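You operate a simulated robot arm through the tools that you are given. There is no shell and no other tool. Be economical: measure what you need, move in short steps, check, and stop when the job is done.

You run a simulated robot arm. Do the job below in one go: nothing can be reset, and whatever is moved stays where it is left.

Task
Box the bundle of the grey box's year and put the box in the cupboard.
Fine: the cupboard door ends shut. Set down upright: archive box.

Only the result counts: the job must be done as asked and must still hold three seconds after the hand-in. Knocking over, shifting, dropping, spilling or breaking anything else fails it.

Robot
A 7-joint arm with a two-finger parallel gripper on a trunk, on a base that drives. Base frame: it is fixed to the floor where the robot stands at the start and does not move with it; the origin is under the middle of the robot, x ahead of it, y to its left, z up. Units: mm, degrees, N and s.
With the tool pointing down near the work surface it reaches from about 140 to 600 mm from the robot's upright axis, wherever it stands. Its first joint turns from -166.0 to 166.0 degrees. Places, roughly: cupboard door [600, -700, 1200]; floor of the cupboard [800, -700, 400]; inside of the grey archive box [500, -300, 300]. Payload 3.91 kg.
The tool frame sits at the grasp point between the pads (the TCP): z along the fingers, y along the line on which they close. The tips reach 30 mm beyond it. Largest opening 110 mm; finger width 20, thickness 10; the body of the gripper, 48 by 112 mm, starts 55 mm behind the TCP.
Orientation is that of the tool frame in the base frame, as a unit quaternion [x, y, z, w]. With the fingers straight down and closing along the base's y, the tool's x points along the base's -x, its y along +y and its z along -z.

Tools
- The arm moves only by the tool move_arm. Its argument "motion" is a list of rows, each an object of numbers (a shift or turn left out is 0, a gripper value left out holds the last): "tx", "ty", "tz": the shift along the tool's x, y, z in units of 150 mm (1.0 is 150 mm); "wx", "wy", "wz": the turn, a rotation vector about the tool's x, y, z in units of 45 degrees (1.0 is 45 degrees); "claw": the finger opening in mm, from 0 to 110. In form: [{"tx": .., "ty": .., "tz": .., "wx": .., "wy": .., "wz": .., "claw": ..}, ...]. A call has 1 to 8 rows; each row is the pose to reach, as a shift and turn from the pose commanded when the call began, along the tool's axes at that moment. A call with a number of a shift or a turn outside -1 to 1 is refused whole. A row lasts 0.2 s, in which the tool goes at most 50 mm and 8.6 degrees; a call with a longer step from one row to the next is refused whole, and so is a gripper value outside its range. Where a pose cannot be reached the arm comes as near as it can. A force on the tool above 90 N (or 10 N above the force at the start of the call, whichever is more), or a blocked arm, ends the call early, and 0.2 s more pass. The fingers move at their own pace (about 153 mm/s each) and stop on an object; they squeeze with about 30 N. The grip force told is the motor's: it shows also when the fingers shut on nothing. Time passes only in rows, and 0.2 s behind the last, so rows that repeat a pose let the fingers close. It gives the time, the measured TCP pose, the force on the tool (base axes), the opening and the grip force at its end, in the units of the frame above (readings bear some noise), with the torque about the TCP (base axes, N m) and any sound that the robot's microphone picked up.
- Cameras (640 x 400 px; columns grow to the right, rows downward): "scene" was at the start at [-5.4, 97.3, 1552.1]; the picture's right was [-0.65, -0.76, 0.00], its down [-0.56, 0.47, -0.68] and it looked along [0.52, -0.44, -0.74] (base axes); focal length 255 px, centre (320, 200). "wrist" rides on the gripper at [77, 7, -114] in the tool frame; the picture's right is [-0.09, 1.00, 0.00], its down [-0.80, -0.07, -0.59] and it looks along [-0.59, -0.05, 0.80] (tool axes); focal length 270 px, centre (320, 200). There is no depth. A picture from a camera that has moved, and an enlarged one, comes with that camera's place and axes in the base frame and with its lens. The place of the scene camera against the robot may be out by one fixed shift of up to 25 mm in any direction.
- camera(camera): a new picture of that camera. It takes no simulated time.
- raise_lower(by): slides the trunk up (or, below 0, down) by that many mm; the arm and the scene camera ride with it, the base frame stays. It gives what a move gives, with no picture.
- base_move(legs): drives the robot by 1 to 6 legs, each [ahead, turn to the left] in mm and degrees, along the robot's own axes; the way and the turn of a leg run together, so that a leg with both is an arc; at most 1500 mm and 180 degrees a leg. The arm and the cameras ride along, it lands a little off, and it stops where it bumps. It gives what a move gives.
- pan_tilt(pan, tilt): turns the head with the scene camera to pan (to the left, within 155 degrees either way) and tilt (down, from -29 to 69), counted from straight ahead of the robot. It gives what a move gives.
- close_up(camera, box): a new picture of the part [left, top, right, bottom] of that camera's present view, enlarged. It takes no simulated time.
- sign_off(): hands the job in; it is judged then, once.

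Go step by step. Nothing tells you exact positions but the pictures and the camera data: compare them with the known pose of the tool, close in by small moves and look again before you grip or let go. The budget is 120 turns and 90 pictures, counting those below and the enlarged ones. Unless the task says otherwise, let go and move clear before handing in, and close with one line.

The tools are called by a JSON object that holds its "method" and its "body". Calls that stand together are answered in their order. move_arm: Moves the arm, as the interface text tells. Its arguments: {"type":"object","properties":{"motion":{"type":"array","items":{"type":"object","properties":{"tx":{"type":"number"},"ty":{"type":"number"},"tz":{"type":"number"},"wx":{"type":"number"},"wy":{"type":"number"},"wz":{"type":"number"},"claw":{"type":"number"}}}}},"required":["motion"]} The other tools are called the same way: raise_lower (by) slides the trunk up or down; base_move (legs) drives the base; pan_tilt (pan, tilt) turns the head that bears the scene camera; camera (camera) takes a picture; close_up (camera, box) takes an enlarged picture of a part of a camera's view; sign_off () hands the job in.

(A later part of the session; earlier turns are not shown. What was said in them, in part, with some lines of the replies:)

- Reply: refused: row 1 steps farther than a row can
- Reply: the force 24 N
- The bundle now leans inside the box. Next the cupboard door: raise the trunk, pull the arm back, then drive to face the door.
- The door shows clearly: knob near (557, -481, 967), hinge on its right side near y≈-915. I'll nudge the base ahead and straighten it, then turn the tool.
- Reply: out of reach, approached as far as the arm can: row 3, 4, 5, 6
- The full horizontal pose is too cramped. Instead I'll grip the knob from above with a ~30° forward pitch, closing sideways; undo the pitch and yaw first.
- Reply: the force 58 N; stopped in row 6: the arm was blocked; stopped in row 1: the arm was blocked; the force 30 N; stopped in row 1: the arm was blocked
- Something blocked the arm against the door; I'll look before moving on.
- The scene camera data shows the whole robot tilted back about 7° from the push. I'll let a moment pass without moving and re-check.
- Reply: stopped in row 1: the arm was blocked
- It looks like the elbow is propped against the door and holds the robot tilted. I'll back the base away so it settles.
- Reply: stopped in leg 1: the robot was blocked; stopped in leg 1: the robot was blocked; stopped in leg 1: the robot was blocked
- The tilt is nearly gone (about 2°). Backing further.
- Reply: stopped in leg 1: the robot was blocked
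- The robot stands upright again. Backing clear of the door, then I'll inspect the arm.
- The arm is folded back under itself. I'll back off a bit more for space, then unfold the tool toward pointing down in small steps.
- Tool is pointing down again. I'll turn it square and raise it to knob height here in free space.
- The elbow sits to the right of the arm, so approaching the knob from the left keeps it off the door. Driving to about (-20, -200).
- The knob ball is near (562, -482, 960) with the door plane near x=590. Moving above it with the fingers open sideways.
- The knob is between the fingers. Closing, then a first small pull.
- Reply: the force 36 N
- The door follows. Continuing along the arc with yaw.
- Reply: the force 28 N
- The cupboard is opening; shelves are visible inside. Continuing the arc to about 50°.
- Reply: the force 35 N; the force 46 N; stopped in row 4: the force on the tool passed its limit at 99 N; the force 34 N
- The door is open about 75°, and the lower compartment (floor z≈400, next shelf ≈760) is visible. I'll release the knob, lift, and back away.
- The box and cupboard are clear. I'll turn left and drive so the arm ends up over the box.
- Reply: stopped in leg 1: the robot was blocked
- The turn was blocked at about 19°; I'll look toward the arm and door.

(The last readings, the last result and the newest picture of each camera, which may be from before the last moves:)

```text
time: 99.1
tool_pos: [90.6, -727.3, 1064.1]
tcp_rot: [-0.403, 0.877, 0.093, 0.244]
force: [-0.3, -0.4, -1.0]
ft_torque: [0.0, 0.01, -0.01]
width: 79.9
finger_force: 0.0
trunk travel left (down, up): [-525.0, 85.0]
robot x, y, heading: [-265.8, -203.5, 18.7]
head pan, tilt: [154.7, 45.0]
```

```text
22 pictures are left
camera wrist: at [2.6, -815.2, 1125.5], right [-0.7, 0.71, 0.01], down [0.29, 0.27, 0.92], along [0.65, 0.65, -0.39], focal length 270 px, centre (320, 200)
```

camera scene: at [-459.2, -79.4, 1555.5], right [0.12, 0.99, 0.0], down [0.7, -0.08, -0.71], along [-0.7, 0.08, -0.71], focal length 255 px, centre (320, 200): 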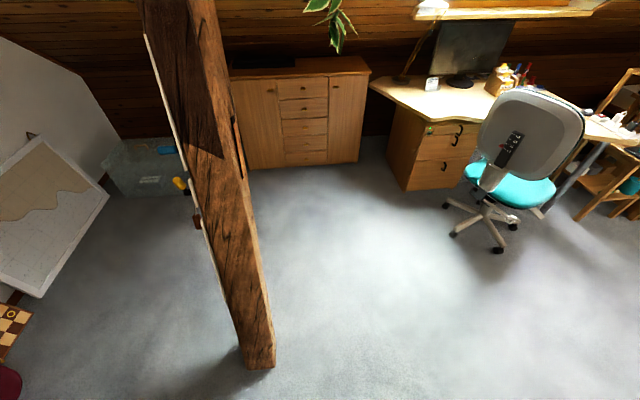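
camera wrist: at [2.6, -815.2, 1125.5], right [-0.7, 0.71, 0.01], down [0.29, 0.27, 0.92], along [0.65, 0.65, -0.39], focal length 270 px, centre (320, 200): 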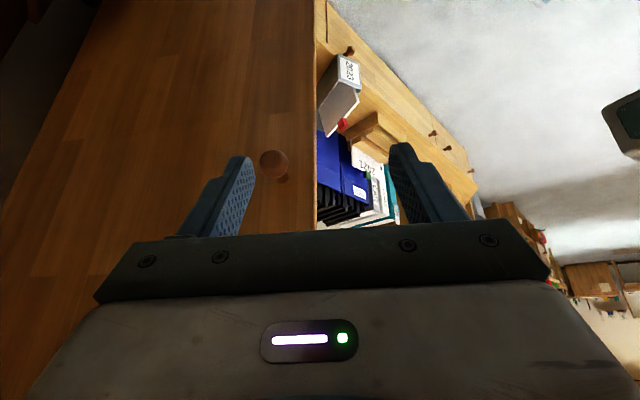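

A post stands behind at about (-825, -350), and the gripper caught the door edge, pushing it back to ~50°. I'll back off a little, tuck the arm in, then turn left.

{"method": "base_move", "body": {"legs": [[-80, 0]]}}

{"method": "move_arm", "body": {"motion": [{"ty": 0.25, "tx": -0.06, "tz": 0.03}, {"ty": 0.5, "tx": -0.12, "tz": 0.07}, {"ty": 0.75, "tx": -0.18, "tz": 0.1}, {"ty": 0.9, "tx": -0.22, "tz": 0.12}]}}

{"method": "base_move", "body": {"legs": [[0, 45]]}}

```text
time: 100.2
tool_pos: [13.5, -752.7, 1065.0]
tcp_rot: [-0.402, 0.878, 0.092, 0.244]
force: [0.2, 0.1, -1.1]
ft_torque: [-0.02, -0.02, 0.01]
width: 79.6
finger_force: 0.1
trunk travel left (down, up): [-525.0, 85.0]
robot x, y, heading: [-343.8, -232.4, 18.9]
head pan, tilt: [154.7, 45.0]
```

```text
time: 101.2
tool_pos: [-61.2, -636.6, 1060.6]
tcp_rot: [-0.402, 0.877, 0.092, 0.244]
force: [-0.2, 0.0, 0.0]
ft_torque: [0.02, 0.0, 0.06]
width: 80.0
finger_force: 0.0
trunk travel left (down, up): [-525.0, 85.0]
robot x, y, heading: [-343.2, -230.2, 18.6]
head pan, tilt: [154.7, 45.0]
```

```text
time: 103.7
tool_pos: [146.1, -310.1, 1061.9]
tcp_rot: [0.712, -0.651, -0.18, -0.189]
force: [-0.2, 0.2, 0.6]
ft_torque: [0.02, -0.02, -0.01]
width: 80.2
finger_force: 0.0
trunk travel left (down, up): [-525.0, 85.0]
robot x, y, heading: [-344.2, -232.8, 64.6]
head pan, tilt: [154.7, 45.0]
```

The arm is clear now. I'll level the tool and swing the arm ahead of the base (to its left), so it can later work from inside the door edge.

{"method": "move_arm", "body": {"motion": [{"wy": 0.17}, {"wy": 0.34}, {"wy": 0.5}, {"wy": 0.65}]}}

{"method": "move_arm", "body": {"motion": [{"tx": -0.28, "ty": 0.08}, {"tx": -0.56, "ty": 0.17}, {"tx": -0.85, "ty": 0.25}]}}

{"method": "move_arm", "body": {"motion": [{"tx": -0.28, "ty": 0.08}, {"tx": -0.56, "ty": 0.17}, {"tx": -0.85, "ty": 0.25}]}}

{"method": "move_arm", "body": {"motion": [{"tx": -0.28, "ty": 0.08, "wz": 0.15}, {"tx": -0.56, "ty": 0.17, "wz": 0.3}, {"tx": -0.85, "ty": 0.25, "wz": 0.45}]}}

{"method": "base_move", "body": {"legs": [[0, -67]]}}

{"method": "pan_tilt", "body": {"pan": -35, "tilt": 40}}

{"method": "camera", "body": {"camera": "scene"}}

```text
time: 104.7
tool_pos: [145.9, -308.8, 1061.0]
tcp_rot: [0.735, -0.678, 0.006, -0.018]
force: [-0.1, 0.2, -0.5]
ft_torque: [0.01, 0.02, -0.02]
width: 79.7
finger_force: 0.0
trunk travel left (down, up): [-525.0, 85.0]
robot x, y, heading: [-345.9, -228.6, 64.6]
head pan, tilt: [154.7, 45.0]
```

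```text
time: 105.5
tool_pos: [99.4, -181.8, 1058.2]
tcp_rot: [0.735, -0.678, 0.006, -0.018]
force: [0.4, 0.3, 0.5]
ft_torque: [0.02, 0.02, -0.02]
width: 79.9
finger_force: 0.0
trunk travel left (down, up): [-525.0, 85.0]
robot x, y, heading: [-342.9, -229.9, 64.7]
head pan, tilt: [154.7, 45.0]
```

```text
time: 106.3
tool_pos: [49.4, -62.0, 1060.9]
tcp_rot: [0.735, -0.678, 0.006, -0.019]
force: [-0.4, 0.3, -0.5]
ft_torque: [-0.02, 0.0, 0.02]
width: 79.9
finger_force: 0.0
trunk travel left (down, up): [-525.0, 85.0]
robot x, y, heading: [-343.7, -230.9, 64.5]
head pan, tilt: [154.7, 45.0]
```

```text
time: 107.1
tool_pos: [3.6, 63.8, 1063.1]
tcp_rot: [-0.604, 0.797, -0.002, 0.02]
force: [-0.2, -0.4, -0.1]
ft_torque: [0.02, 0.0, 0.01]
width: 80.0
finger_force: 0.1
trunk travel left (down, up): [-525.0, 85.0]
robot x, y, heading: [-344.4, -230.4, 64.2]
head pan, tilt: [154.7, 45.0]
```

```text
time: 110.4
tool_pos: [65.5, -430.2, 1063.7]
tcp_rot: [-0.071, 0.997, -0.012, 0.015]
force: [-0.8, -1.1, 0.5]
ft_torque: [0.02, 0.01, 0.04]
width: 80.0
finger_force: 0.1
trunk travel left (down, up): [-525.0, 85.0]
robot x, y, heading: [-341.4, -231.6, -1.7]
head pan, tilt: [154.7, 45.0]
```

```text
time: 113.2
tool_pos: [64.4, -431.3, 1063.0]
tcp_rot: [-0.071, 0.997, -0.012, 0.015]
force: [0.2, 0.2, -0.6]
ft_torque: [-0.01, -0.01, 0.05]
width: 80.1
finger_force: 0.0
trunk travel left (down, up): [-525.0, 85.0]
robot x, y, heading: [-343.6, -229.0, -1.7]
head pan, tilt: [-35.0, 40.0]
```

```text
21 pictures are left
camera scene: at [-337.4, -130.2, 1562.7], right [-0.6, -0.8, 0.0], down [-0.52, 0.38, -0.77], along [0.61, -0.46, -0.64], focal length 255 px, centre (320, 200)
```

scene: 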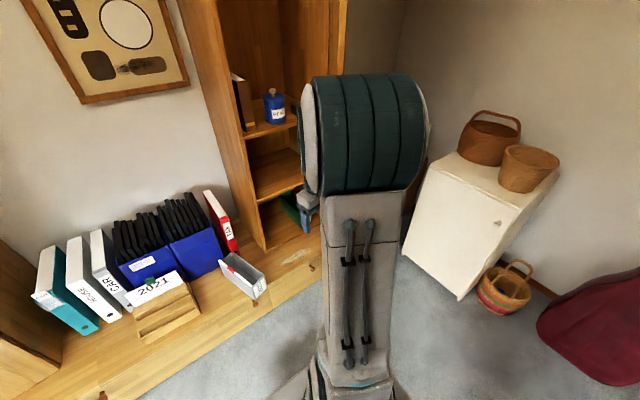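

The arm is now ahead. I'll drive forward so the hand comes inside the door's free edge, extend it, then use a right turn to push the door wider from inside.

{"method": "base_move", "body": {"legs": [[340, 0]]}}

{"method": "move_arm", "body": {"motion": [{"tx": -0.18, "ty": -0.12, "claw": 0}, {"tx": -0.36, "ty": -0.24}, {"tx": -0.53, "ty": -0.36}]}}

{"method": "camera", "body": {"camera": "wrist"}}

```text
time: 115.3
tool_pos: [393.2, -439.5, 1063.9]
tcp_rot: [-0.071, 0.997, -0.012, 0.016]
force: [0.2, 0.2, 0.1]
ft_torque: [0.01, 0.04, 0.02]
width: 80.1
finger_force: 0.0
trunk travel left (down, up): [-525.0, 85.0]
robot x, y, heading: [-17.0, -237.3, -1.7]
head pan, tilt: [-35.0, 40.0]
```

```text
time: 116.1
tool_pos: [479.1, -484.2, 1067.7]
tcp_rot: [-0.071, 0.997, -0.012, 0.016]
force: [-0.5, 0.2, -0.3]
ft_torque: [0.0, 0.01, -0.01]
width: 0.3
finger_force: 30.0
trunk travel left (down, up): [-525.0, 85.0]
robot x, y, heading: [-15.9, -240.0, -1.4]
head pan, tilt: [-35.0, 40.0]
```

```text
20 pictures are left
camera wrist: at [399.7, -484.7, 1180.6], right [-0.05, 1.0, -0.02], down [0.78, 0.06, 0.62], along [0.62, 0.01, -0.79], focal length 270 px, centre (320, 200)
```

wrist: 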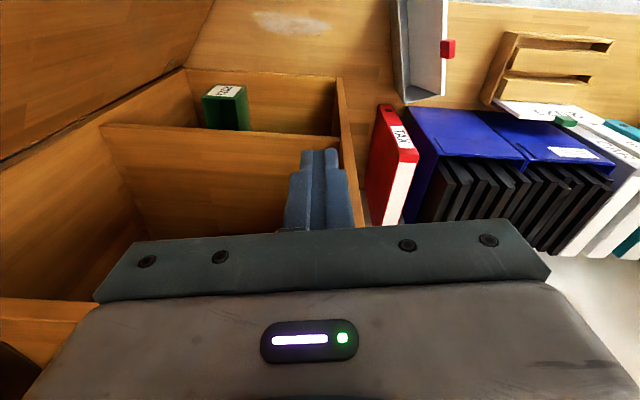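

Good view: the cupboard floor is at z≈400-405, y from -859 to -449, with a green box near y=-732; the shelf above is at 760. Now turning right to push the door wider from inside.

{"method": "base_move", "body": {"legs": [[0, -30], [0, -12]]}}

{"method": "camera", "body": {"camera": "wrist"}}

```text
time: 118.8
tool_pos: [193.4, -750.3, 1067.9]
tcp_rot: [0.287, 0.958, -0.016, 0.01]
force: [-0.5, -0.2, -0.4]
ft_torque: [0.0, -0.03, -0.01]
width: 0.1
finger_force: 30.0
trunk travel left (down, up): [-525.0, 85.0]
robot x, y, heading: [-16.9, -240.9, -43.1]
head pan, tilt: [-35.0, 40.0]
```

```text
19 pictures are left
camera wrist: at [132.2, -697.7, 1180.9], right [0.62, 0.78, -0.02], down [0.62, -0.48, 0.62], along [0.47, -0.4, -0.79], focal length 270 px, centre (320, 200)
```

wrist: 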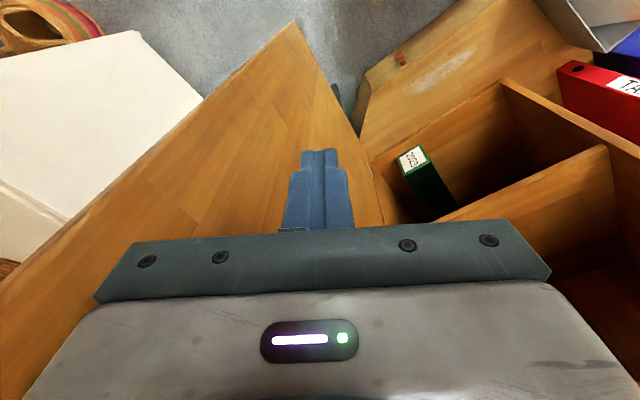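

The door is open to about 77°. Now returning to the box: turn left, back up a little, lower the trunk.

{"method": "base_move", "body": {"legs": [[0, 65], [-105, 0]]}}

{"method": "raise_lower", "body": {"by": -330}}

{"method": "move_arm", "body": {"motion": [{"wz": 0.1, "wy": 0.02, "claw": 108}, {"wz": 0.2, "wy": 0.03}, {"wz": 0.32, "wy": 0.03}]}}

{"method": "camera", "body": {"camera": "wrist"}}

```text
time: 122.8
tool_pos: [434.5, -310.9, 1068.6]
tcp_rot: [-0.266, 0.964, -0.011, 0.017]
force: [0.1, -0.6, -0.3]
ft_torque: [0.06, 0.0, -0.03]
width: 0.2
finger_force: 30.5
trunk travel left (down, up): [-525.0, 85.0]
robot x, y, heading: [-115.0, -276.3, 20.9]
head pan, tilt: [-35.0, 40.0]
```

```text
time: 126.0
tool_pos: [435.5, -311.0, 738.2]
tcp_rot: [-0.265, 0.964, -0.01, 0.017]
force: [-0.1, 0.2, 0.3]
ft_torque: [0.04, -0.02, 0.0]
width: 0.2
finger_force: 29.9
trunk travel left (down, up): [-195.0, 415.0]
robot x, y, heading: [-114.4, -279.0, 21.1]
head pan, tilt: [-35.0, 40.0]
```

```text
time: 126.8
tool_pos: [434.9, -311.1, 738.1]
tcp_rot: [-0.143, 0.99, -0.01, 0.007]
force: [0.2, -0.7, 0.8]
ft_torque: [-0.02, 0.01, -0.04]
width: 107.9
finger_force: 0.1
trunk travel left (down, up): [-195.0, 415.0]
robot x, y, heading: [-116.2, -272.8, 20.9]
head pan, tilt: [-35.0, 40.0]
```

```text
18 pictures are left
camera wrist: at [358.2, -323.9, 852.6], right [-0.2, 0.98, -0.02], down [0.78, 0.17, 0.6], along [0.6, 0.1, -0.8], focal length 270 px, centre (320, 200)
```

wrist: 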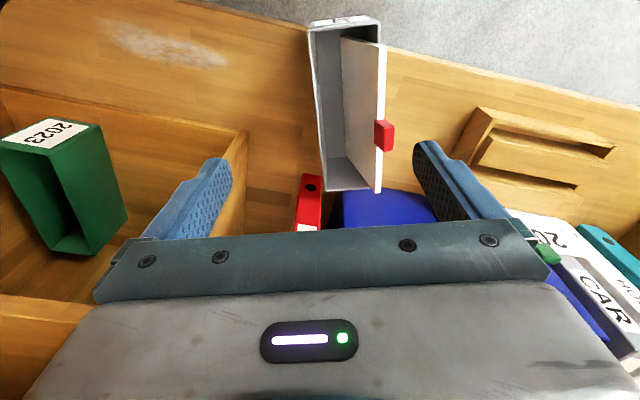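

The box is where expected, with the bundle leaning on its +y wall (the green box in the cupboard is a decoy). I'll pitch the hand 25° forward along the box and come in above it.

{"method": "move_arm", "body": {"motion": [{"tx": -0.08, "ty": 0.06, "tz": 0.15, "wx": -0.01, "wy": -0.14}, {"tx": -0.16, "ty": 0.12, "tz": 0.3, "wx": -0.02, "wy": -0.28}, {"tx": -0.24, "ty": 0.18, "tz": 0.45, "wx": -0.022, "wy": -0.42}, {"tx": -0.307, "ty": 0.236, "tz": 0.6, "wx": -0.022, "wy": -0.54}]}}

{"method": "camera", "body": {"camera": "wrist"}}

```text
time: 127.8
tool_pos: [471.9, -265.7, 649.3]
tcp_rot: [-0.142, 0.966, 0.028, 0.215]
force: [0.1, 0.0, 0.9]
ft_torque: [-0.02, -0.02, -0.02]
width: 108.1
finger_force: 0.0
trunk travel left (down, up): [-195.0, 415.0]
robot x, y, heading: [-114.6, -277.4, 21.2]
head pan, tilt: [-35.0, 40.0]
```

```text
17 pictures are left
camera wrist: at [357.7, -292.0, 720.5], right [-0.21, 0.98, 0.03], down [0.47, 0.07, 0.88], along [0.86, 0.2, -0.48], focal length 270 px, centre (320, 200)
```

wrist: 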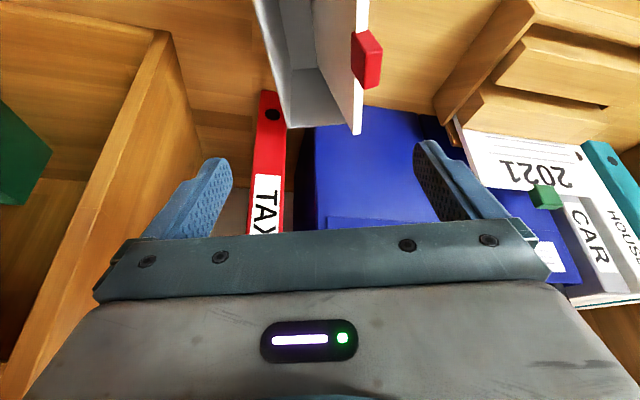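

{"method": "move_arm", "body": {"motion": [{"tx": 0.1, "tz": 0.22, "ty": 0.01}, {"tx": 0.2, "tz": 0.44, "ty": 0.015}, {"tx": 0.305, "tz": 0.658, "ty": 0.015}]}}

{"method": "camera", "body": {"camera": "wrist"}}

{"method": "pan_tilt", "body": {"pan": -18, "tilt": 45}}

{"method": "camera", "body": {"camera": "scene"}}

```text
time: 128.6
tool_pos: [472.4, -262.9, 539.2]
tcp_rot: [-0.143, 0.966, 0.029, 0.214]
force: [0.0, -0.6, 0.9]
ft_torque: [0.01, 0.01, 0.0]
width: 107.8
finger_force: 0.0
trunk travel left (down, up): [-195.0, 415.0]
robot x, y, heading: [-111.9, -276.8, 21.3]
head pan, tilt: [-35.0, 40.0]
```

```text
16 pictures are left
camera wrist: at [357.2, -290.9, 610.7], right [-0.21, 0.98, 0.03], down [0.47, 0.07, 0.88], along [0.85, 0.2, -0.48], focal length 270 px, centre (320, 200)
```

wrist: 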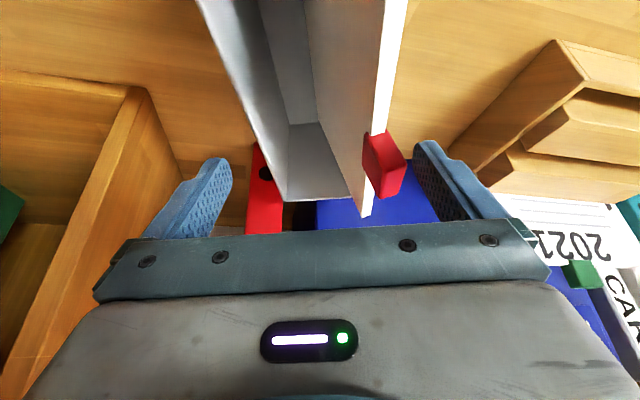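

```text
time: 129.4
tool_pos: [472.8, -264.7, 539.2]
tcp_rot: [-0.142, 0.966, 0.029, 0.213]
force: [0.1, -0.1, 0.0]
ft_torque: [0.03, -0.02, 0.02]
width: 107.9
finger_force: 0.0
trunk travel left (down, up): [-195.0, 415.0]
robot x, y, heading: [-111.5, -277.3, 21.2]
head pan, tilt: [-18.0, 45.0]
```

```text
15 pictures are left
camera scene: at [-148.4, -162.8, 1225.5], right [0.05, -1.0, 0.0], down [-0.71, -0.04, -0.71], along [0.71, 0.04, -0.71], focal length 255 px, centre (320, 200)
```

scene: 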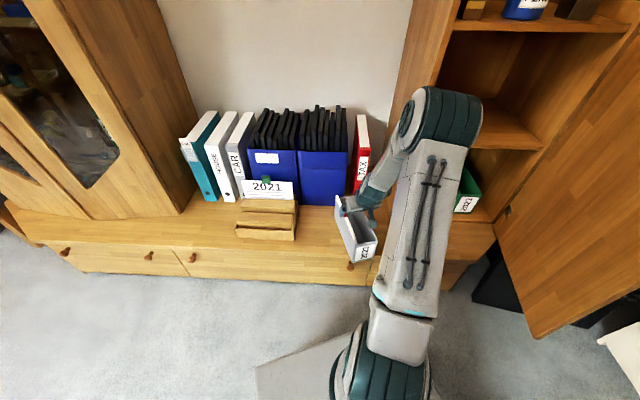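

{"method": "move_arm", "body": {"motion": [{"tx": 0.09, "tz": 0.11}, {"tx": 0.15, "tz": 0.26}]}}

{"method": "move_arm", "body": {"motion": [{"tx": 0.04, "tz": 0.08}, {"tx": 0.07, "tz": 0.15}, {"tx": 0.095, "tz": 0.205}]}}

{"method": "camera", "body": {"camera": "wrist"}}

```text
time: 130.0
tool_pos: [468.6, -264.0, 494.0]
tcp_rot: [-0.141, 0.966, 0.028, 0.214]
force: [-0.2, 0.0, 0.3]
ft_torque: [-0.02, 0.03, -0.02]
width: 108.0
finger_force: 0.0
trunk travel left (down, up): [-195.0, 415.0]
robot x, y, heading: [-114.8, -280.2, 21.2]
head pan, tilt: [-18.0, 45.0]
```

```text
time: 130.8
tool_pos: [467.2, -264.9, 458.7]
tcp_rot: [-0.143, 0.966, 0.029, 0.214]
force: [-0.9, -0.2, 0.7]
ft_torque: [0.0, 0.0, 0.01]
width: 108.4
finger_force: 0.2
trunk travel left (down, up): [-195.0, 415.0]
robot x, y, heading: [-116.9, -276.7, 21.3]
head pan, tilt: [-18.0, 45.0]
```

```text
14 pictures are left
camera wrist: at [352.7, -291.6, 531.6], right [-0.21, 0.98, 0.03], down [0.47, 0.07, 0.88], along [0.85, 0.2, -0.48], focal length 270 px, centre (320, 200)
```

wrist: 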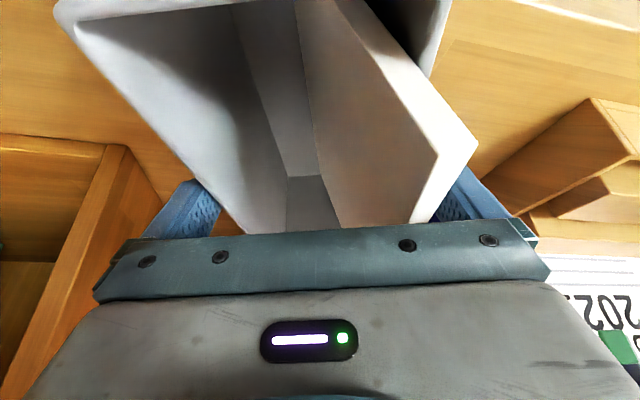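

The fingers straddle the box outside both walls with no contact. Closing.

{"method": "move_arm", "body": {"motion": [{"claw": 80}, {"claw": 80}, {"claw": 80}, {"claw": 80}]}}

```text
time: 131.8
tool_pos: [466.7, -265.0, 459.0]
tcp_rot: [-0.141, 0.966, 0.028, 0.214]
force: [0.3, -1.5, 0.3]
ft_torque: [0.17, -0.51, -0.3]
width: 90.0
finger_force: 29.9
trunk travel left (down, up): [-195.0, 415.0]
robot x, y, heading: [-117.8, -281.0, 21.0]
head pan, tilt: [-18.0, 45.0]
```

{"method": "move_arm", "body": {"motion": [{"claw": 0}, {"tx": -0.05, "tz": -0.11, "claw": 0}, {"tx": -0.112, "tz": -0.242}, {"tx": -0.112, "tz": -0.242}]}}

{"method": "camera", "body": {"camera": "scene"}}

```text
time: 132.8
tool_pos: [466.0, -263.8, 500.7]
tcp_rot: [-0.143, 0.966, 0.029, 0.213]
force: [0.1, -0.3, -6.7]
ft_torque: [-0.14, 0.19, 0.01]
width: 90.0
finger_force: 30.6
trunk travel left (down, up): [-195.0, 415.0]
robot x, y, heading: [-114.5, -276.6, 21.1]
head pan, tilt: [-18.0, 45.0]
```

```text
13 pictures are left
camera scene: at [-147.9, -162.7, 1225.5], right [0.05, -1.0, 0.0], down [-0.71, -0.04, -0.71], along [0.71, 0.04, -0.71], focal length 255 px, centre (320, 200)
```

scene: 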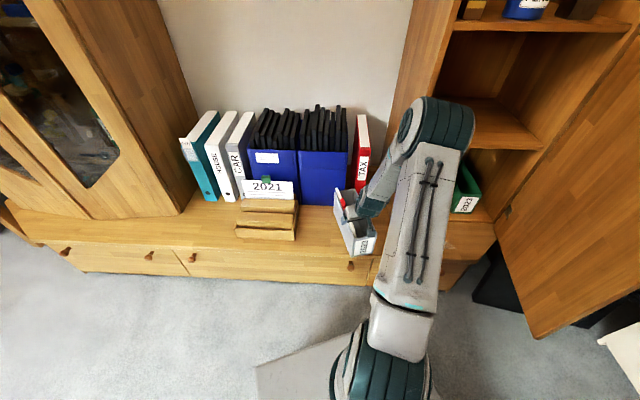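

The box is lifted level (about 0.68 kg). I'll raise it a little more, back up, turn square to the cupboard.

{"method": "move_arm", "body": {"motion": [{"tx": -0.06, "tz": -0.12}, {"tx": -0.12, "tz": -0.25}, {"tx": -0.175, "tz": -0.375}]}}

{"method": "base_move", "body": {"legs": [[-100, 0], [0, -21]]}}

{"method": "camera", "body": {"camera": "scene"}}

```text
time: 133.6
tool_pos: [467.7, -265.0, 560.5]
tcp_rot: [-0.142, 0.966, 0.029, 0.213]
force: [0.7, -0.2, -7.8]
ft_torque: [-0.13, 0.17, -0.01]
width: 89.9
finger_force: 29.7
trunk travel left (down, up): [-195.0, 415.0]
robot x, y, heading: [-113.9, -278.4, 21.0]
head pan, tilt: [-18.0, 45.0]
```

```text
time: 135.9
tool_pos: [339.3, -509.4, 561.0]
tcp_rot: [0.035, 0.976, -0.01, 0.215]
force: [-0.3, -0.3, -7.2]
ft_torque: [-0.02, 0.24, -0.03]
width: 90.1
finger_force: 30.2
trunk travel left (down, up): [-195.0, 415.0]
robot x, y, heading: [-214.0, -317.1, 0.3]
head pan, tilt: [-18.0, 45.0]
```

```text
12 pictures are left
camera scene: at [-198.7, -191.8, 1225.5], right [-0.31, -0.95, 0.0], down [-0.67, 0.22, -0.71], along [0.67, -0.22, -0.71], focal length 255 px, centre (320, 200)
```

scene: 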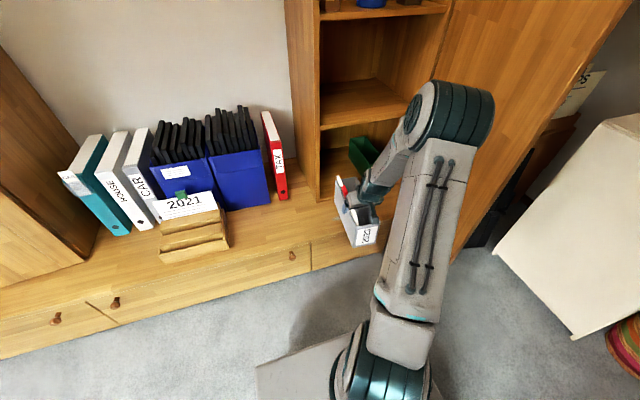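

{"method": "move_arm", "body": {"motion": [{"ty": -0.12, "wx": -0.013, "wz": -0.028}, {"ty": -0.24, "wx": -0.026, "wz": -0.056}, {"ty": -0.333, "wx": -0.038, "wz": -0.083}]}}

{"method": "base_move", "body": {"legs": [[170, 0]]}}

{"method": "camera", "body": {"camera": "scene"}}

{"method": "camera", "body": {"camera": "wrist"}}

```text
time: 136.7
tool_pos: [336.1, -560.1, 561.8]
tcp_rot: [-0.001, 0.977, -0.002, 0.215]
force: [0.3, 0.5, -6.9]
ft_torque: [-0.04, 0.23, -0.02]
width: 90.0
finger_force: 30.5
trunk travel left (down, up): [-195.0, 415.0]
robot x, y, heading: [-211.8, -316.1, -0.0]
head pan, tilt: [-18.0, 45.0]
```

```text
time: 138.2
tool_pos: [506.4, -559.1, 561.1]
tcp_rot: [0.001, 0.977, -0.003, 0.214]
force: [-0.5, -0.6, -7.7]
ft_torque: [-0.04, 0.24, 0.01]
width: 89.9
finger_force: 30.4
trunk travel left (down, up): [-195.0, 415.0]
robot x, y, heading: [-37.0, -314.5, 0.0]
head pan, tilt: [-18.0, 45.0]
```

```text
11 pictures are left
camera scene: at [-27.4, -191.2, 1225.5], right [-0.31, -0.95, 0.0], down [-0.67, 0.22, -0.71], along [0.67, -0.22, -0.71], focal length 255 px, centre (320, 200)
```

scene: 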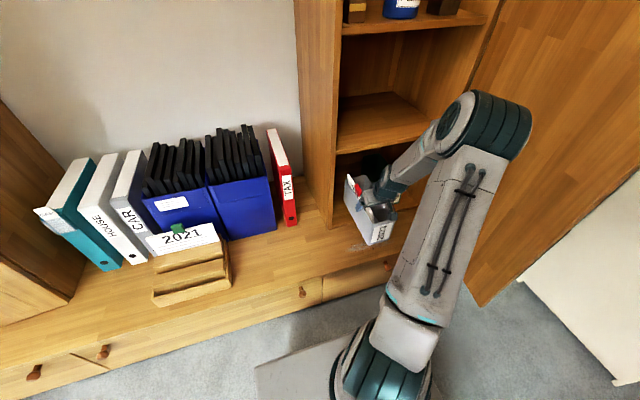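

```text
10 pictures are left
camera wrist: at [388.7, -552.7, 634.2], right [0.08, 1.0, 0.03], down [0.48, -0.07, 0.88], along [0.87, -0.06, -0.48], focal length 270 px, centre (320, 200)
```

wrist: 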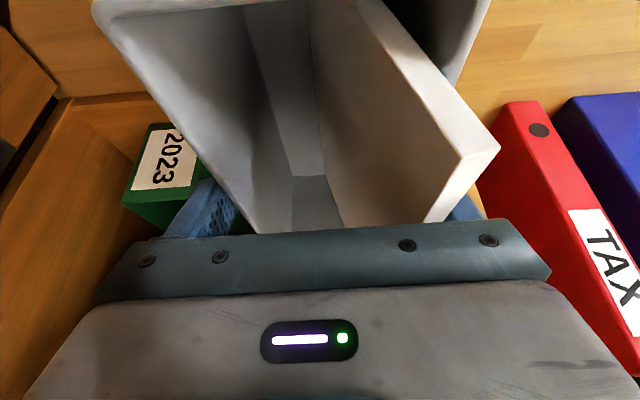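

The box's front end is already inside with clearance on both sides. Moving in further, then lowering close to the cupboard floor.

{"method": "base_move", "body": {"legs": [[60, 0]]}}

{"method": "move_arm", "body": {"motion": [{"tx": 0.03, "tz": 0.06}, {"tx": 0.06, "tz": 0.13}]}}

{"method": "base_move", "body": {"legs": [[45, 0]]}}

{"method": "camera", "body": {"camera": "scene"}}

```text
time: 139.1
tool_pos: [564.5, -560.7, 562.2]
tcp_rot: [0.0, 0.977, -0.003, 0.214]
force: [-1.0, -0.5, -6.4]
ft_torque: [-0.05, 0.22, 0.05]
width: 90.0
finger_force: 29.9
trunk travel left (down, up): [-195.0, 415.0]
robot x, y, heading: [17.5, -315.5, 0.0]
head pan, tilt: [-18.0, 45.0]
```

```text
time: 139.7
tool_pos: [564.7, -562.1, 540.1]
tcp_rot: [0.002, 0.977, -0.003, 0.214]
force: [0.2, 0.3, -6.7]
ft_torque: [-0.05, 0.21, 0.0]
width: 90.0
finger_force: 29.6
trunk travel left (down, up): [-195.0, 415.0]
robot x, y, heading: [18.3, -315.9, 0.2]
head pan, tilt: [-18.0, 45.0]
```

```text
time: 140.6
tool_pos: [609.6, -561.6, 539.9]
tcp_rot: [0.001, 0.977, -0.002, 0.214]
force: [0.0, -0.3, -6.5]
ft_torque: [-0.08, 0.22, 0.0]
width: 89.9
finger_force: 29.9
trunk travel left (down, up): [-195.0, 415.0]
robot x, y, heading: [67.8, -313.8, -0.0]
head pan, tilt: [-18.0, 45.0]
```

```text
9 pictures are left
camera scene: at [76.7, -191.0, 1225.5], right [-0.31, -0.95, 0.0], down [-0.67, 0.22, -0.71], along [0.67, -0.22, -0.71], focal length 255 px, centre (320, 200)
```

scene: 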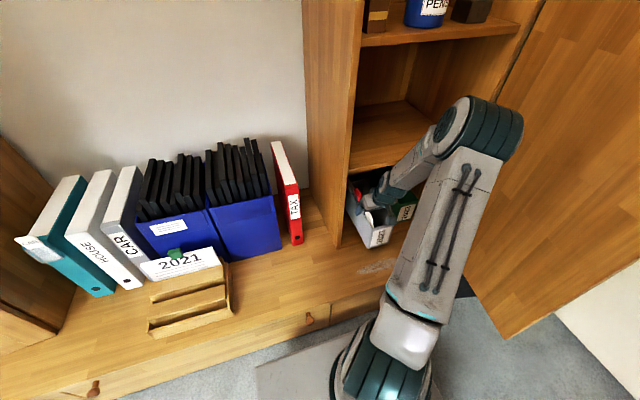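

{"method": "move_arm", "body": {"motion": [{"tx": 0.011, "tz": 0.024}, {"tx": 0.022, "tz": 0.048}]}}

{"method": "move_arm", "body": {"motion": [{"tx": 0.006, "tz": 0.012}, {"tx": 0.011, "tz": 0.024}]}}

{"method": "move_arm", "body": {"motion": [{"tx": 0.006, "tz": 0.012}, {"tx": 0.011, "tz": 0.024}]}}

```text
time: 141.2
tool_pos: [609.1, -561.5, 531.7]
tcp_rot: [0.001, 0.977, -0.003, 0.214]
force: [-0.8, -0.1, -6.8]
ft_torque: [-0.02, 0.23, -0.01]
width: 90.0
finger_force: 29.9
trunk travel left (down, up): [-195.0, 415.0]
robot x, y, heading: [60.2, -312.3, -0.0]
head pan, tilt: [-18.0, 45.0]
```

```text
time: 141.8
tool_pos: [610.9, -561.8, 527.0]
tcp_rot: [0.001, 0.977, -0.003, 0.214]
force: [0.6, -0.2, -6.7]
ft_torque: [-0.03, 0.22, -0.04]
width: 90.1
finger_force: 30.2
trunk travel left (down, up): [-195.0, 415.0]
robot x, y, heading: [66.4, -314.5, 0.4]
head pan, tilt: [-18.0, 45.0]
```

```text
time: 142.4
tool_pos: [610.4, -561.4, 524.0]
tcp_rot: [0.001, 0.977, -0.004, 0.214]
force: [-0.1, 0.0, -6.6]
ft_torque: [-0.05, 0.23, 0.03]
width: 89.7
finger_force: 30.0
trunk travel left (down, up): [-195.0, 415.0]
robot x, y, heading: [67.6, -317.3, 0.2]
head pan, tilt: [-18.0, 45.0]
```

{"method": "move_arm", "body": {"motion": [{"tx": 0.006, "tz": 0.012}, {"tx": 0.011, "tz": 0.024}]}}

{"method": "move_arm", "body": {"motion": [{"tx": 0.006, "tz": 0.012}, {"tx": 0.011, "tz": 0.024}]}}

{"method": "move_arm", "body": {"motion": [{"tx": 0.006, "tz": 0.012}, {"tx": 0.011, "tz": 0.024}]}}

```text
time: 143.0
tool_pos: [610.8, -561.6, 519.9]
tcp_rot: [0.001, 0.977, -0.002, 0.215]
force: [0.0, -0.5, -7.2]
ft_torque: [-0.07, 0.25, 0.0]
width: 90.1
finger_force: 29.8
trunk travel left (down, up): [-195.0, 415.0]
robot x, y, heading: [68.6, -316.3, 0.0]
head pan, tilt: [-18.0, 45.0]
```

```text
time: 143.6
tool_pos: [610.3, -560.3, 515.5]
tcp_rot: [0.0, 0.977, -0.002, 0.215]
force: [-0.1, 0.7, -6.8]
ft_torque: [-0.05, 0.22, 0.01]
width: 89.7
finger_force: 29.8
trunk travel left (down, up): [-195.0, 415.0]
robot x, y, heading: [62.7, -311.5, 0.1]
head pan, tilt: [-18.0, 45.0]
```

```text
time: 144.2
tool_pos: [610.6, -560.3, 511.6]
tcp_rot: [0.002, 0.977, -0.003, 0.215]
force: [-0.3, -0.5, -6.3]
ft_torque: [-0.02, 0.22, -0.01]
width: 89.9
finger_force: 29.6
trunk travel left (down, up): [-195.0, 415.0]
robot x, y, heading: [63.4, -313.0, 0.0]
head pan, tilt: [-18.0, 45.0]
```

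{"method": "move_arm", "body": {"motion": [{"tx": 0.008, "tz": 0.018}, {"tx": 0.017, "tz": 0.036}]}}

{"method": "move_arm", "body": {"motion": [{"tx": 0.006, "tz": 0.012}, {"tx": 0.011, "tz": 0.024}]}}

{"method": "move_arm", "body": {"motion": [{"tx": 0.006, "tz": 0.012}, {"tx": 0.011, "tz": 0.024}]}}

{"method": "close_up", "body": {"camera": "scene", "box": [320, 140, 440, 280]}}

```text
time: 144.8
tool_pos: [611.1, -562.2, 505.6]
tcp_rot: [0.001, 0.977, -0.004, 0.215]
force: [0.7, -0.4, -7.5]
ft_torque: [-0.04, 0.23, 0.02]
width: 90.0
finger_force: 30.2
trunk travel left (down, up): [-195.0, 415.0]
robot x, y, heading: [67.4, -313.3, 0.1]
head pan, tilt: [-18.0, 45.0]
```

```text
time: 145.4
tool_pos: [610.2, -562.2, 502.8]
tcp_rot: [0.0, 0.977, -0.002, 0.214]
force: [-0.6, 0.2, -7.2]
ft_torque: [-0.04, 0.23, 0.02]
width: 89.6
finger_force: 30.4
trunk travel left (down, up): [-195.0, 415.0]
robot x, y, heading: [66.7, -314.1, 0.2]
head pan, tilt: [-18.0, 45.0]
```

```text
time: 146.0
tool_pos: [610.1, -561.0, 497.9]
tcp_rot: [0.001, 0.977, -0.002, 0.214]
force: [-0.4, 0.3, -7.4]
ft_torque: [-0.06, 0.24, 0.01]
width: 89.8
finger_force: 30.2
trunk travel left (down, up): [-195.0, 415.0]
robot x, y, heading: [65.7, -314.3, 0.2]
head pan, tilt: [-18.0, 45.0]
```

```text
2.86 times, centred on (380, 210) of scene
camera zoom: at [76.8, -191.0, 1225.5], right [-0.31, -0.95, 0.0], down [-0.67, 0.22, -0.71], along [0.67, -0.22, -0.71], focal length 728 px, centre (149, 171)
```

zoom: 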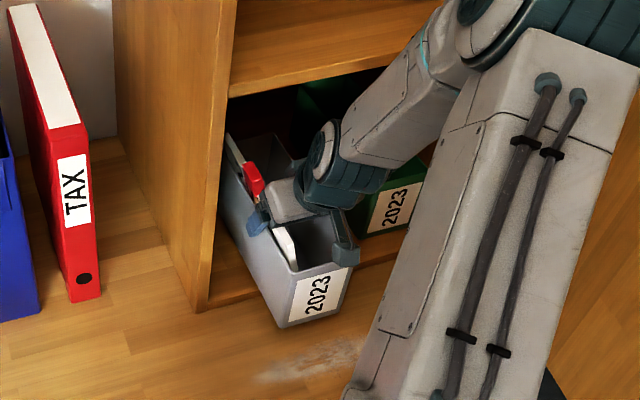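

{"method": "move_arm", "body": {"motion": [{"tx": 0.008, "tz": 0.018}, {"tx": 0.017, "tz": 0.036}]}}

{"method": "move_arm", "body": {"motion": [{"tx": 0.006, "tz": 0.012}, {"tx": 0.011, "tz": 0.024}]}}

{"method": "move_arm", "body": {"motion": [{"tx": 0.006, "tz": 0.012}, {"tx": 0.011, "tz": 0.024}]}}

{"method": "move_arm", "body": {"motion": [{"tx": 0.006, "tz": 0.012}, {"tx": 0.011, "tz": 0.024}]}}

```text
time: 146.6
tool_pos: [611.1, -562.6, 493.1]
tcp_rot: [0.001, 0.977, -0.002, 0.214]
force: [-0.1, 0.1, -8.0]
ft_torque: [-0.04, 0.22, 0.01]
width: 90.1
finger_force: 30.1
trunk travel left (down, up): [-195.0, 415.0]
robot x, y, heading: [62.2, -311.7, 0.4]
head pan, tilt: [-18.0, 45.0]
```

```text
time: 147.2
tool_pos: [609.8, -562.0, 488.6]
tcp_rot: [0.001, 0.977, -0.003, 0.215]
force: [0.1, -0.8, -7.5]
ft_torque: [-0.03, 0.23, 0.01]
width: 89.7
finger_force: 29.8
trunk travel left (down, up): [-195.0, 415.0]
robot x, y, heading: [67.4, -317.3, 0.0]
head pan, tilt: [-18.0, 45.0]
```

```text
time: 147.8
tool_pos: [610.1, -563.0, 484.4]
tcp_rot: [0.001, 0.977, -0.004, 0.214]
force: [0.0, 0.1, -7.7]
ft_torque: [-0.06, 0.24, 0.04]
width: 89.6
finger_force: 29.9
trunk travel left (down, up): [-195.0, 415.0]
robot x, y, heading: [68.1, -310.8, 0.3]
head pan, tilt: [-18.0, 45.0]
```

```text
time: 148.4
tool_pos: [610.4, -563.1, 480.5]
tcp_rot: [0.002, 0.977, -0.004, 0.215]
force: [0.3, -0.2, -6.7]
ft_torque: [-0.07, 0.22, 0.01]
width: 89.8
finger_force: 30.5
trunk travel left (down, up): [-195.0, 415.0]
robot x, y, heading: [62.9, -314.8, 0.2]
head pan, tilt: [-18.0, 45.0]
```

{"method": "move_arm", "body": {"motion": [{"tx": 0.006, "tz": 0.012}, {"tx": 0.009, "tz": 0.019}]}}

{"method": "move_arm", "body": {"motion": [{"tx": 0.006, "tz": 0.012}, {"tx": 0.009, "tz": 0.019}]}}

{"method": "move_arm", "body": {"motion": [{"tx": 0.006, "tz": 0.012}, {"tx": 0.009, "tz": 0.019}]}}

```text
time: 149.0
tool_pos: [611.4, -562.4, 479.2]
tcp_rot: [0.001, 0.976, -0.003, 0.217]
force: [-4.2, 0.9, 6.2]
ft_torque: [0.68, -0.42, 0.28]
width: 90.0
finger_force: 29.6
trunk travel left (down, up): [-195.0, 415.0]
robot x, y, heading: [64.6, -315.0, 0.1]
head pan, tilt: [-18.0, 45.0]
```

```text
time: 149.6
tool_pos: [611.7, -563.0, 476.0]
tcp_rot: [0.001, 0.976, -0.004, 0.218]
force: [0.0, -0.9, 21.6]
ft_torque: [0.84, -0.13, 0.06]
width: 90.1
finger_force: 29.9
trunk travel left (down, up): [-195.0, 415.0]
robot x, y, heading: [66.8, -315.7, -0.1]
head pan, tilt: [-18.0, 45.0]
```

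```text
time: 150.2
tool_pos: [611.1, -562.2, 474.0]
tcp_rot: [0.001, 0.976, -0.005, 0.219]
force: [-1.8, -1.9, 44.9]
ft_torque: [1.29, 1.07, 0.07]
width: 89.9
finger_force: 30.6
trunk travel left (down, up): [-195.0, 415.0]
robot x, y, heading: [64.5, -313.0, 0.4]
head pan, tilt: [-18.0, 45.0]
```

Floor contact at TCP z≈478. I'll ease up and slide it about 35 mm further in while held.

{"method": "move_arm", "body": {"motion": [{"tx": -0.017, "tz": -0.036}, {"tx": -0.08, "tz": -0.008}, {"tx": -0.15, "tz": 0.028}, {"tx": -0.228, "tz": 0.062}]}}

{"method": "close_up", "body": {"camera": "scene", "box": [320, 140, 440, 280]}}

```text
time: 151.2
tool_pos: [645.6, -560.3, 474.4]
tcp_rot: [0.001, 0.977, -0.002, 0.214]
force: [0.6, 0.0, -6.5]
ft_torque: [0.0, 0.25, 0.02]
width: 89.8
finger_force: 29.9
trunk travel left (down, up): [-195.0, 415.0]
robot x, y, heading: [64.3, -313.1, -0.1]
head pan, tilt: [-18.0, 45.0]
```

```text
2.86 times, centred on (380, 210) of scene
camera zoom: at [76.8, -191.1, 1225.2], right [-0.31, -0.95, 0.0], down [-0.67, 0.22, -0.71], along [0.67, -0.22, -0.71], focal length 728 px, centre (149, 171)
```

zoom: 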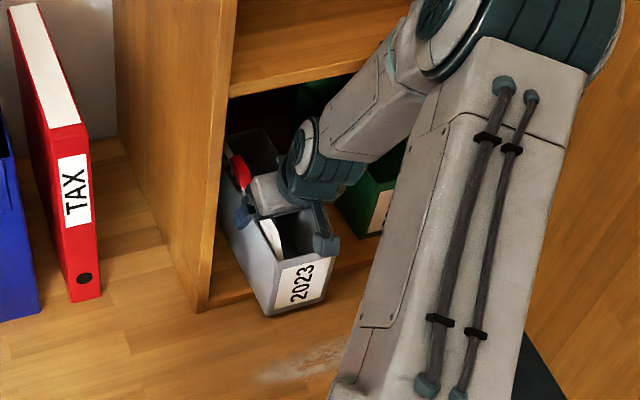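

{"method": "move_arm", "body": {"motion": [{"tx": 0.006, "tz": 0.012}, {"tx": 0.012, "tz": 0.026}]}}

{"method": "move_arm", "body": {"motion": [{"tx": 0.004, "tz": 0.009}, {"tx": 0.006, "tz": 0.013}]}}

```text
time: 151.8
tool_pos: [645.9, -561.2, 474.5]
tcp_rot: [0.001, 0.976, -0.003, 0.217]
force: [-1.7, 3.4, 11.7]
ft_torque: [1.08, 1.34, -0.01]
width: 89.8
finger_force: 29.7
trunk travel left (down, up): [-195.0, 415.0]
robot x, y, heading: [65.5, -315.1, 0.3]
head pan, tilt: [-18.0, 45.0]
```

```text
time: 152.4
tool_pos: [646.8, -561.0, 473.1]
tcp_rot: [0.001, 0.976, -0.004, 0.218]
force: [-1.1, 3.8, 30.6]
ft_torque: [1.97, 1.92, -0.16]
width: 89.9
finger_force: 29.5
trunk travel left (down, up): [-195.0, 415.0]
robot x, y, heading: [60.9, -315.3, 0.1]
head pan, tilt: [-18.0, 45.0]
```

{"method": "move_arm", "body": {"motion": [{"tx": -0.004, "tz": -0.009}, {"tx": -0.004, "tz": -0.009, "claw": 108}, {"tx": -0.004, "tz": -0.009, "claw": 108}, {"tx": -0.004, "tz": -0.009, "claw": 108}]}}

{"method": "move_arm", "body": {"motion": [{"tx": 0.05, "tz": -0.13}, {"tx": 0.1, "tz": -0.27}, {"tx": 0.15, "tz": -0.42}, {"tx": 0.3, "tz": -0.6}]}}

{"method": "camera", "body": {"camera": "wrist"}}

```text
time: 153.4
tool_pos: [645.3, -562.0, 473.8]
tcp_rot: [0.001, 0.976, -0.003, 0.216]
force: [3.5, 4.7, 25.1]
ft_torque: [0.71, 1.29, -0.34]
width: 108.0
finger_force: 0.1
trunk travel left (down, up): [-195.0, 415.0]
robot x, y, heading: [66.2, -314.2, 0.3]
head pan, tilt: [-18.0, 45.0]
```

```text
time: 154.4
tool_pos: [566.9, -560.5, 534.8]
tcp_rot: [0.001, 0.976, -0.003, 0.216]
force: [0.2, 1.2, -0.9]
ft_torque: [0.02, -0.01, 0.02]
width: 107.9
finger_force: 0.1
trunk travel left (down, up): [-195.0, 415.0]
robot x, y, heading: [64.3, -310.3, 0.2]
head pan, tilt: [-18.0, 45.0]
```

```text
6 pictures are left
camera wrist: at [449.6, -552.7, 607.7], right [0.08, 1.0, 0.03], down [0.48, -0.07, 0.88], along [0.87, -0.06, -0.48], focal length 270 px, centre (320, 200)
```

wrist: 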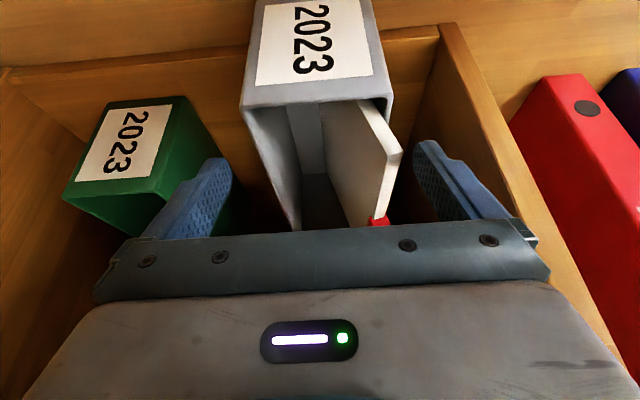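

The box stands upright on the cupboard floor with its near end at x≈565. I'll draw the hand back, close the fingers, and push it fully in.

{"method": "move_arm", "body": {"motion": [{"tx": 0.18, "tz": -0.084}, {"tx": 0.362, "tz": -0.168, "claw": 0}, {"tx": 0.362, "tz": -0.168, "claw": 0}, {"tx": 0.362, "tz": -0.168, "claw": 0}, {"tx": 0.47, "tz": 0.067}, {"tx": 0.58, "tz": 0.303}]}}

{"method": "move_arm", "body": {"motion": [{"tx": -0.09, "tz": 0.042}, {"tx": -0.18, "tz": 0.084}, {"tx": -0.27, "tz": 0.126}, {"tx": -0.36, "tz": 0.167}, {"tx": -0.45, "tz": 0.209}, {"tx": -0.54, "tz": 0.25}, {"tx": -0.6, "tz": 0.278}]}}

{"method": "camera", "body": {"camera": "wrist"}}

```text
time: 155.8
tool_pos: [507.7, -560.6, 456.6]
tcp_rot: [0.001, 0.977, -0.002, 0.214]
force: [-0.5, -0.6, 0.4]
ft_torque: [0.0, 0.01, 0.0]
width: 0.2
finger_force: 29.9
trunk travel left (down, up): [-195.0, 415.0]
robot x, y, heading: [67.0, -314.4, -0.0]
head pan, tilt: [-18.0, 45.0]
```

```text
time: 157.4
tool_pos: [605.7, -563.6, 456.2]
tcp_rot: [0.001, 0.977, -0.003, 0.215]
force: [-2.2, -0.3, 0.4]
ft_torque: [-0.03, 0.04, 0.0]
width: 0.0
finger_force: 29.7
trunk travel left (down, up): [-195.0, 415.0]
robot x, y, heading: [64.8, -312.9, 0.1]
head pan, tilt: [-18.0, 45.0]
```

```text
5 pictures are left
camera wrist: at [489.2, -554.5, 528.9], right [0.08, 1.0, 0.03], down [0.48, -0.07, 0.88], along [0.87, -0.06, -0.48], focal length 270 px, centre (320, 200)
```

wrist: 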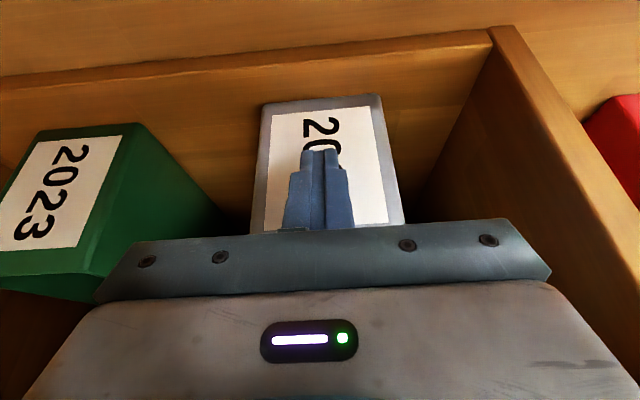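

The box sits fully inside, upright. Now retract, back away, raise the arm, and swing the hand around to the outside of the door.

{"method": "move_arm", "body": {"motion": [{"tx": 0.2, "tz": -0.093}, {"tx": 0.4, "tz": -0.186}, {"tx": 0.6, "tz": -0.28}]}}

{"method": "base_move", "body": {"legs": [[-360, 0]]}}

{"method": "raise_lower", "body": {"by": 330}}

{"method": "base_move", "body": {"legs": [[0, -50]]}}

```text
time: 158.2
tool_pos: [508.1, -561.9, 457.7]
tcp_rot: [0.001, 0.977, -0.003, 0.214]
force: [0.2, -0.1, -0.3]
ft_torque: [0.04, 0.02, 0.01]
width: 0.0
finger_force: 29.8
trunk travel left (down, up): [-195.0, 415.0]
robot x, y, heading: [65.9, -315.6, -0.1]
head pan, tilt: [-18.0, 45.0]
```

```text
time: 160.5
tool_pos: [160.7, -562.3, 458.3]
tcp_rot: [0.0, 0.977, -0.004, 0.215]
force: [-0.1, -0.4, -0.1]
ft_torque: [-0.01, -0.02, -0.02]
width: 0.2
finger_force: 29.8
trunk travel left (down, up): [-195.0, 415.0]
robot x, y, heading: [-282.7, -314.1, 0.2]
head pan, tilt: [-18.0, 45.0]
```

```text
time: 163.7
tool_pos: [160.8, -562.1, 788.5]
tcp_rot: [-0.001, 0.977, -0.003, 0.214]
force: [0.1, 0.1, 0.6]
ft_torque: [0.0, 0.0, -0.03]
width: 0.0
finger_force: 30.1
trunk travel left (down, up): [-525.0, 85.0]
robot x, y, heading: [-282.8, -313.2, 0.4]
head pan, tilt: [-18.0, 45.0]
```

```text
time: 166.4
tool_pos: [-186.4, -812.0, 786.6]
tcp_rot: [0.411, 0.886, -0.092, 0.193]
force: [0.6, 1.0, -0.5]
ft_torque: [-0.02, -0.02, 0.0]
width: 0.0
finger_force: 29.7
trunk travel left (down, up): [-525.0, 85.0]
robot x, y, heading: [-281.8, -316.6, -49.2]
head pan, tilt: [-18.0, 45.0]
```

{"method": "base_move", "body": {"legs": [[230, 0], [0, 30]]}}

{"method": "base_move", "body": {"legs": [[0, 25]]}}

{"method": "pan_tilt", "body": {"pan": -35, "tilt": 40}}

{"method": "camera", "body": {"camera": "scene"}}

```text
time: 169.6
tool_pos: [186.8, -878.7, 785.8]
tcp_rot: [0.179, 0.961, -0.04, 0.206]
force: [0.1, 0.6, -0.6]
ft_torque: [-0.01, 0.01, 0.02]
width: 0.0
finger_force: 29.9
trunk travel left (down, up): [-525.0, 85.0]
robot x, y, heading: [-135.0, -488.2, -20.6]
head pan, tilt: [-18.0, 45.0]
stopped in leg 2: the robot was blocked; the commanded pose is now the measured one
```

```text
time: 171.3
tool_pos: [318.6, -710.2, 784.5]
tcp_rot: [-0.028, 0.977, 0.004, 0.211]
force: [-0.2, 0.4, 0.3]
ft_torque: [0.02, 0.0, 0.0]
width: 0.0
finger_force: 29.8
trunk travel left (down, up): [-525.0, 85.0]
robot x, y, heading: [-131.6, -489.2, 3.9]
head pan, tilt: [-18.0, 45.0]
```

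```text
time: 172.1
tool_pos: [318.8, -710.0, 784.1]
tcp_rot: [-0.027, 0.978, 0.004, 0.209]
force: [-0.3, -0.4, 0.3]
ft_torque: [0.0, 0.0, 0.04]
width: 0.0
finger_force: 30.1
trunk travel left (down, up): [-525.0, 85.0]
robot x, y, heading: [-132.4, -489.4, 3.9]
head pan, tilt: [-35.0, 40.0]
```

```text
4 pictures are left
camera scene: at [-137.4, -391.6, 1562.7], right [-0.51, -0.86, 0.0], down [-0.55, 0.33, -0.77], along [0.66, -0.39, -0.64], focal length 255 px, centre (320, 200)
```

scene: 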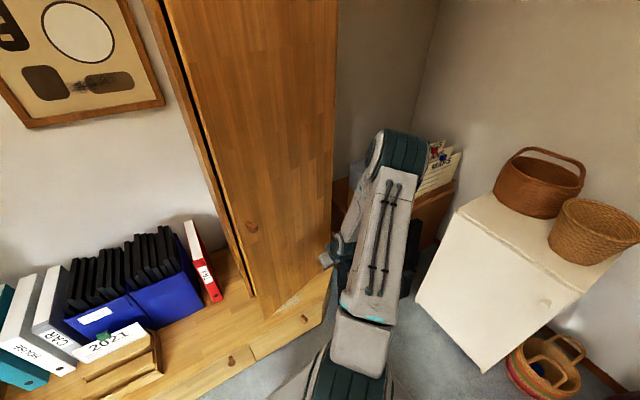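

The door has swung to about 13° from shut. I'll bring the fist near its free side and drive forward gently to close it.

{"method": "move_arm", "body": {"motion": [{"ty": 0.2}, {"ty": 0.4}, {"ty": 0.6, "tx": -0.1, "tz": 0.05}, {"ty": 0.8, "tx": -0.25, "tz": 0.12}, {"ty": 0.85, "tx": -0.45, "tz": 0.21}, {"ty": 0.85, "tx": -0.604, "tz": 0.28}]}}

{"method": "base_move", "body": {"legs": [[110, -3.9]]}}

```text
time: 173.5
tool_pos: [410.9, -578.3, 784.3]
tcp_rot: [-0.027, 0.977, 0.004, 0.21]
force: [-0.5, 0.0, -0.8]
ft_torque: [0.02, -0.01, 0.01]
width: 0.0
finger_force: 30.5
trunk travel left (down, up): [-525.0, 85.0]
robot x, y, heading: [-132.7, -490.0, 3.7]
head pan, tilt: [-35.0, 40.0]
```

```text
time: 174.7
tool_pos: [514.2, -613.0, 783.6]
tcp_rot: [0.006, 0.978, -0.002, 0.21]
force: [0.7, -0.7, -0.4]
ft_torque: [0.01, 0.02, 0.05]
width: 0.2
finger_force: 30.0
trunk travel left (down, up): [-525.0, 85.0]
robot x, y, heading: [-27.0, -487.3, 0.2]
head pan, tilt: [-35.0, 40.0]
```

{"method": "move_arm", "body": {"motion": [{"tx": -0.06, "tz": 0.028}, {"tx": -0.12, "tz": 0.056}, {"tx": -0.18, "tz": 0.084}, {"tx": -0.24, "tz": 0.111}]}}

{"method": "move_arm", "body": {"motion": [{"tx": -0.03, "tz": 0.014}, {"tx": -0.06, "tz": 0.028}, {"tx": -0.09, "tz": 0.042}]}}

{"method": "camera", "body": {"camera": "scene"}}

```text
time: 175.7
tool_pos: [554.4, -613.3, 783.4]
tcp_rot: [0.006, 0.978, -0.004, 0.211]
force: [-0.5, -0.6, -0.5]
ft_torque: [-0.02, -0.02, -0.03]
width: 0.1
finger_force: 30.2
trunk travel left (down, up): [-525.0, 85.0]
robot x, y, heading: [-21.9, -490.0, -0.1]
head pan, tilt: [-35.0, 40.0]
```

```text
time: 176.5
tool_pos: [556.2, -613.8, 783.9]
tcp_rot: [0.007, 0.979, -0.002, 0.203]
force: [-55.8, 2.5, 13.6]
ft_torque: [-0.58, 1.05, 0.1]
width: 0.0
finger_force: 30.2
trunk travel left (down, up): [-525.0, 85.0]
robot x, y, heading: [-25.0, -487.1, -0.1]
head pan, tilt: [-35.0, 40.0]
```

```text
3 pictures are left
camera scene: at [-28.9, -386.3, 1562.9], right [-0.58, -0.82, 0.0], down [-0.52, 0.37, -0.77], along [0.63, -0.44, -0.64], focal length 255 px, centre (320, 200)
```

scene: 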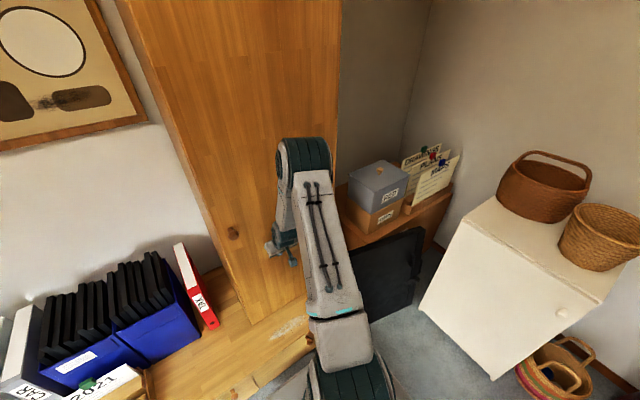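

The door met its stop (56 N) and the gap is gone. Retracting and checking.

{"method": "move_arm", "body": {"motion": [{"tx": 0.1, "tz": -0.045}, {"tx": 0.3, "tz": -0.14}, {"tx": 0.6, "tz": -0.28}]}}

{"method": "base_move", "body": {"legs": [[-150, 0]]}}

{"method": "camera", "body": {"camera": "scene"}}

```text
time: 177.3
tool_pos: [469.7, -611.5, 785.1]
tcp_rot: [0.006, 0.977, -0.002, 0.212]
force: [-0.8, 0.1, 0.7]
ft_torque: [-0.04, -0.06, 0.0]
width: 0.0
finger_force: 29.7
trunk travel left (down, up): [-525.0, 85.0]
robot x, y, heading: [-29.2, -486.8, 0.1]
head pan, tilt: [-35.0, 40.0]
```

```text
time: 178.6
tool_pos: [320.3, -612.5, 784.5]
tcp_rot: [0.007, 0.978, -0.003, 0.21]
force: [0.3, -0.5, -0.1]
ft_torque: [-0.02, 0.02, 0.01]
width: 0.1
finger_force: 30.6
trunk travel left (down, up): [-525.0, 85.0]
robot x, y, heading: [-168.3, -483.9, 0.0]
head pan, tilt: [-35.0, 40.0]
```

```text
2 pictures are left
camera scene: at [-168.6, -386.7, 1562.7], right [-0.58, -0.82, 0.0], down [-0.53, 0.37, -0.77], along [0.63, -0.44, -0.64], focal length 255 px, centre (320, 200)
```

scene: 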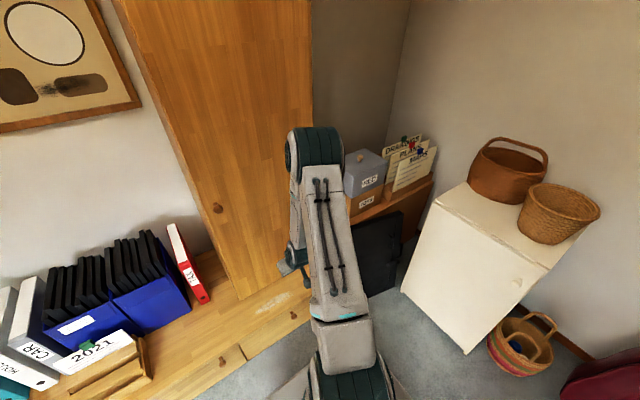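

{"method": "close_up", "body": {"camera": "scene", "box": [130, 80, 310, 310]}}

```text
1.74 times, centred on (220, 195) of scene
camera zoom: at [-168.6, -386.7, 1562.7], right [-0.58, -0.82, 0.0], down [-0.53, 0.37, -0.77], along [0.63, -0.44, -0.64], focal length 443 px, centre (494, 209)
```

zoom: 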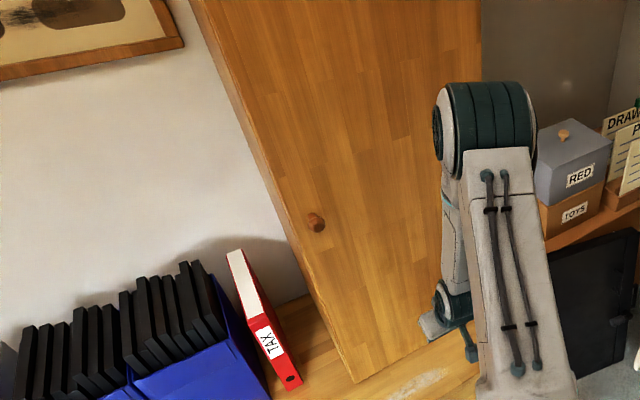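

The door is flush, the box stands inside the cupboard, and the hand is clear, so I'm handing in.

{"method": "sign_off", "body": {}}

```text
The job is handed in.
```

I put the 2023 bundle in the grey 2023 archive box, set the box upright on the cupboard floor and shut the door. I last saw the box upright just before closing the door, so I haven't seen inside since. Early on, the arm pressed against the closed door and tipped the robot back about 7°, but it settled and I saw nothing else disturbed.
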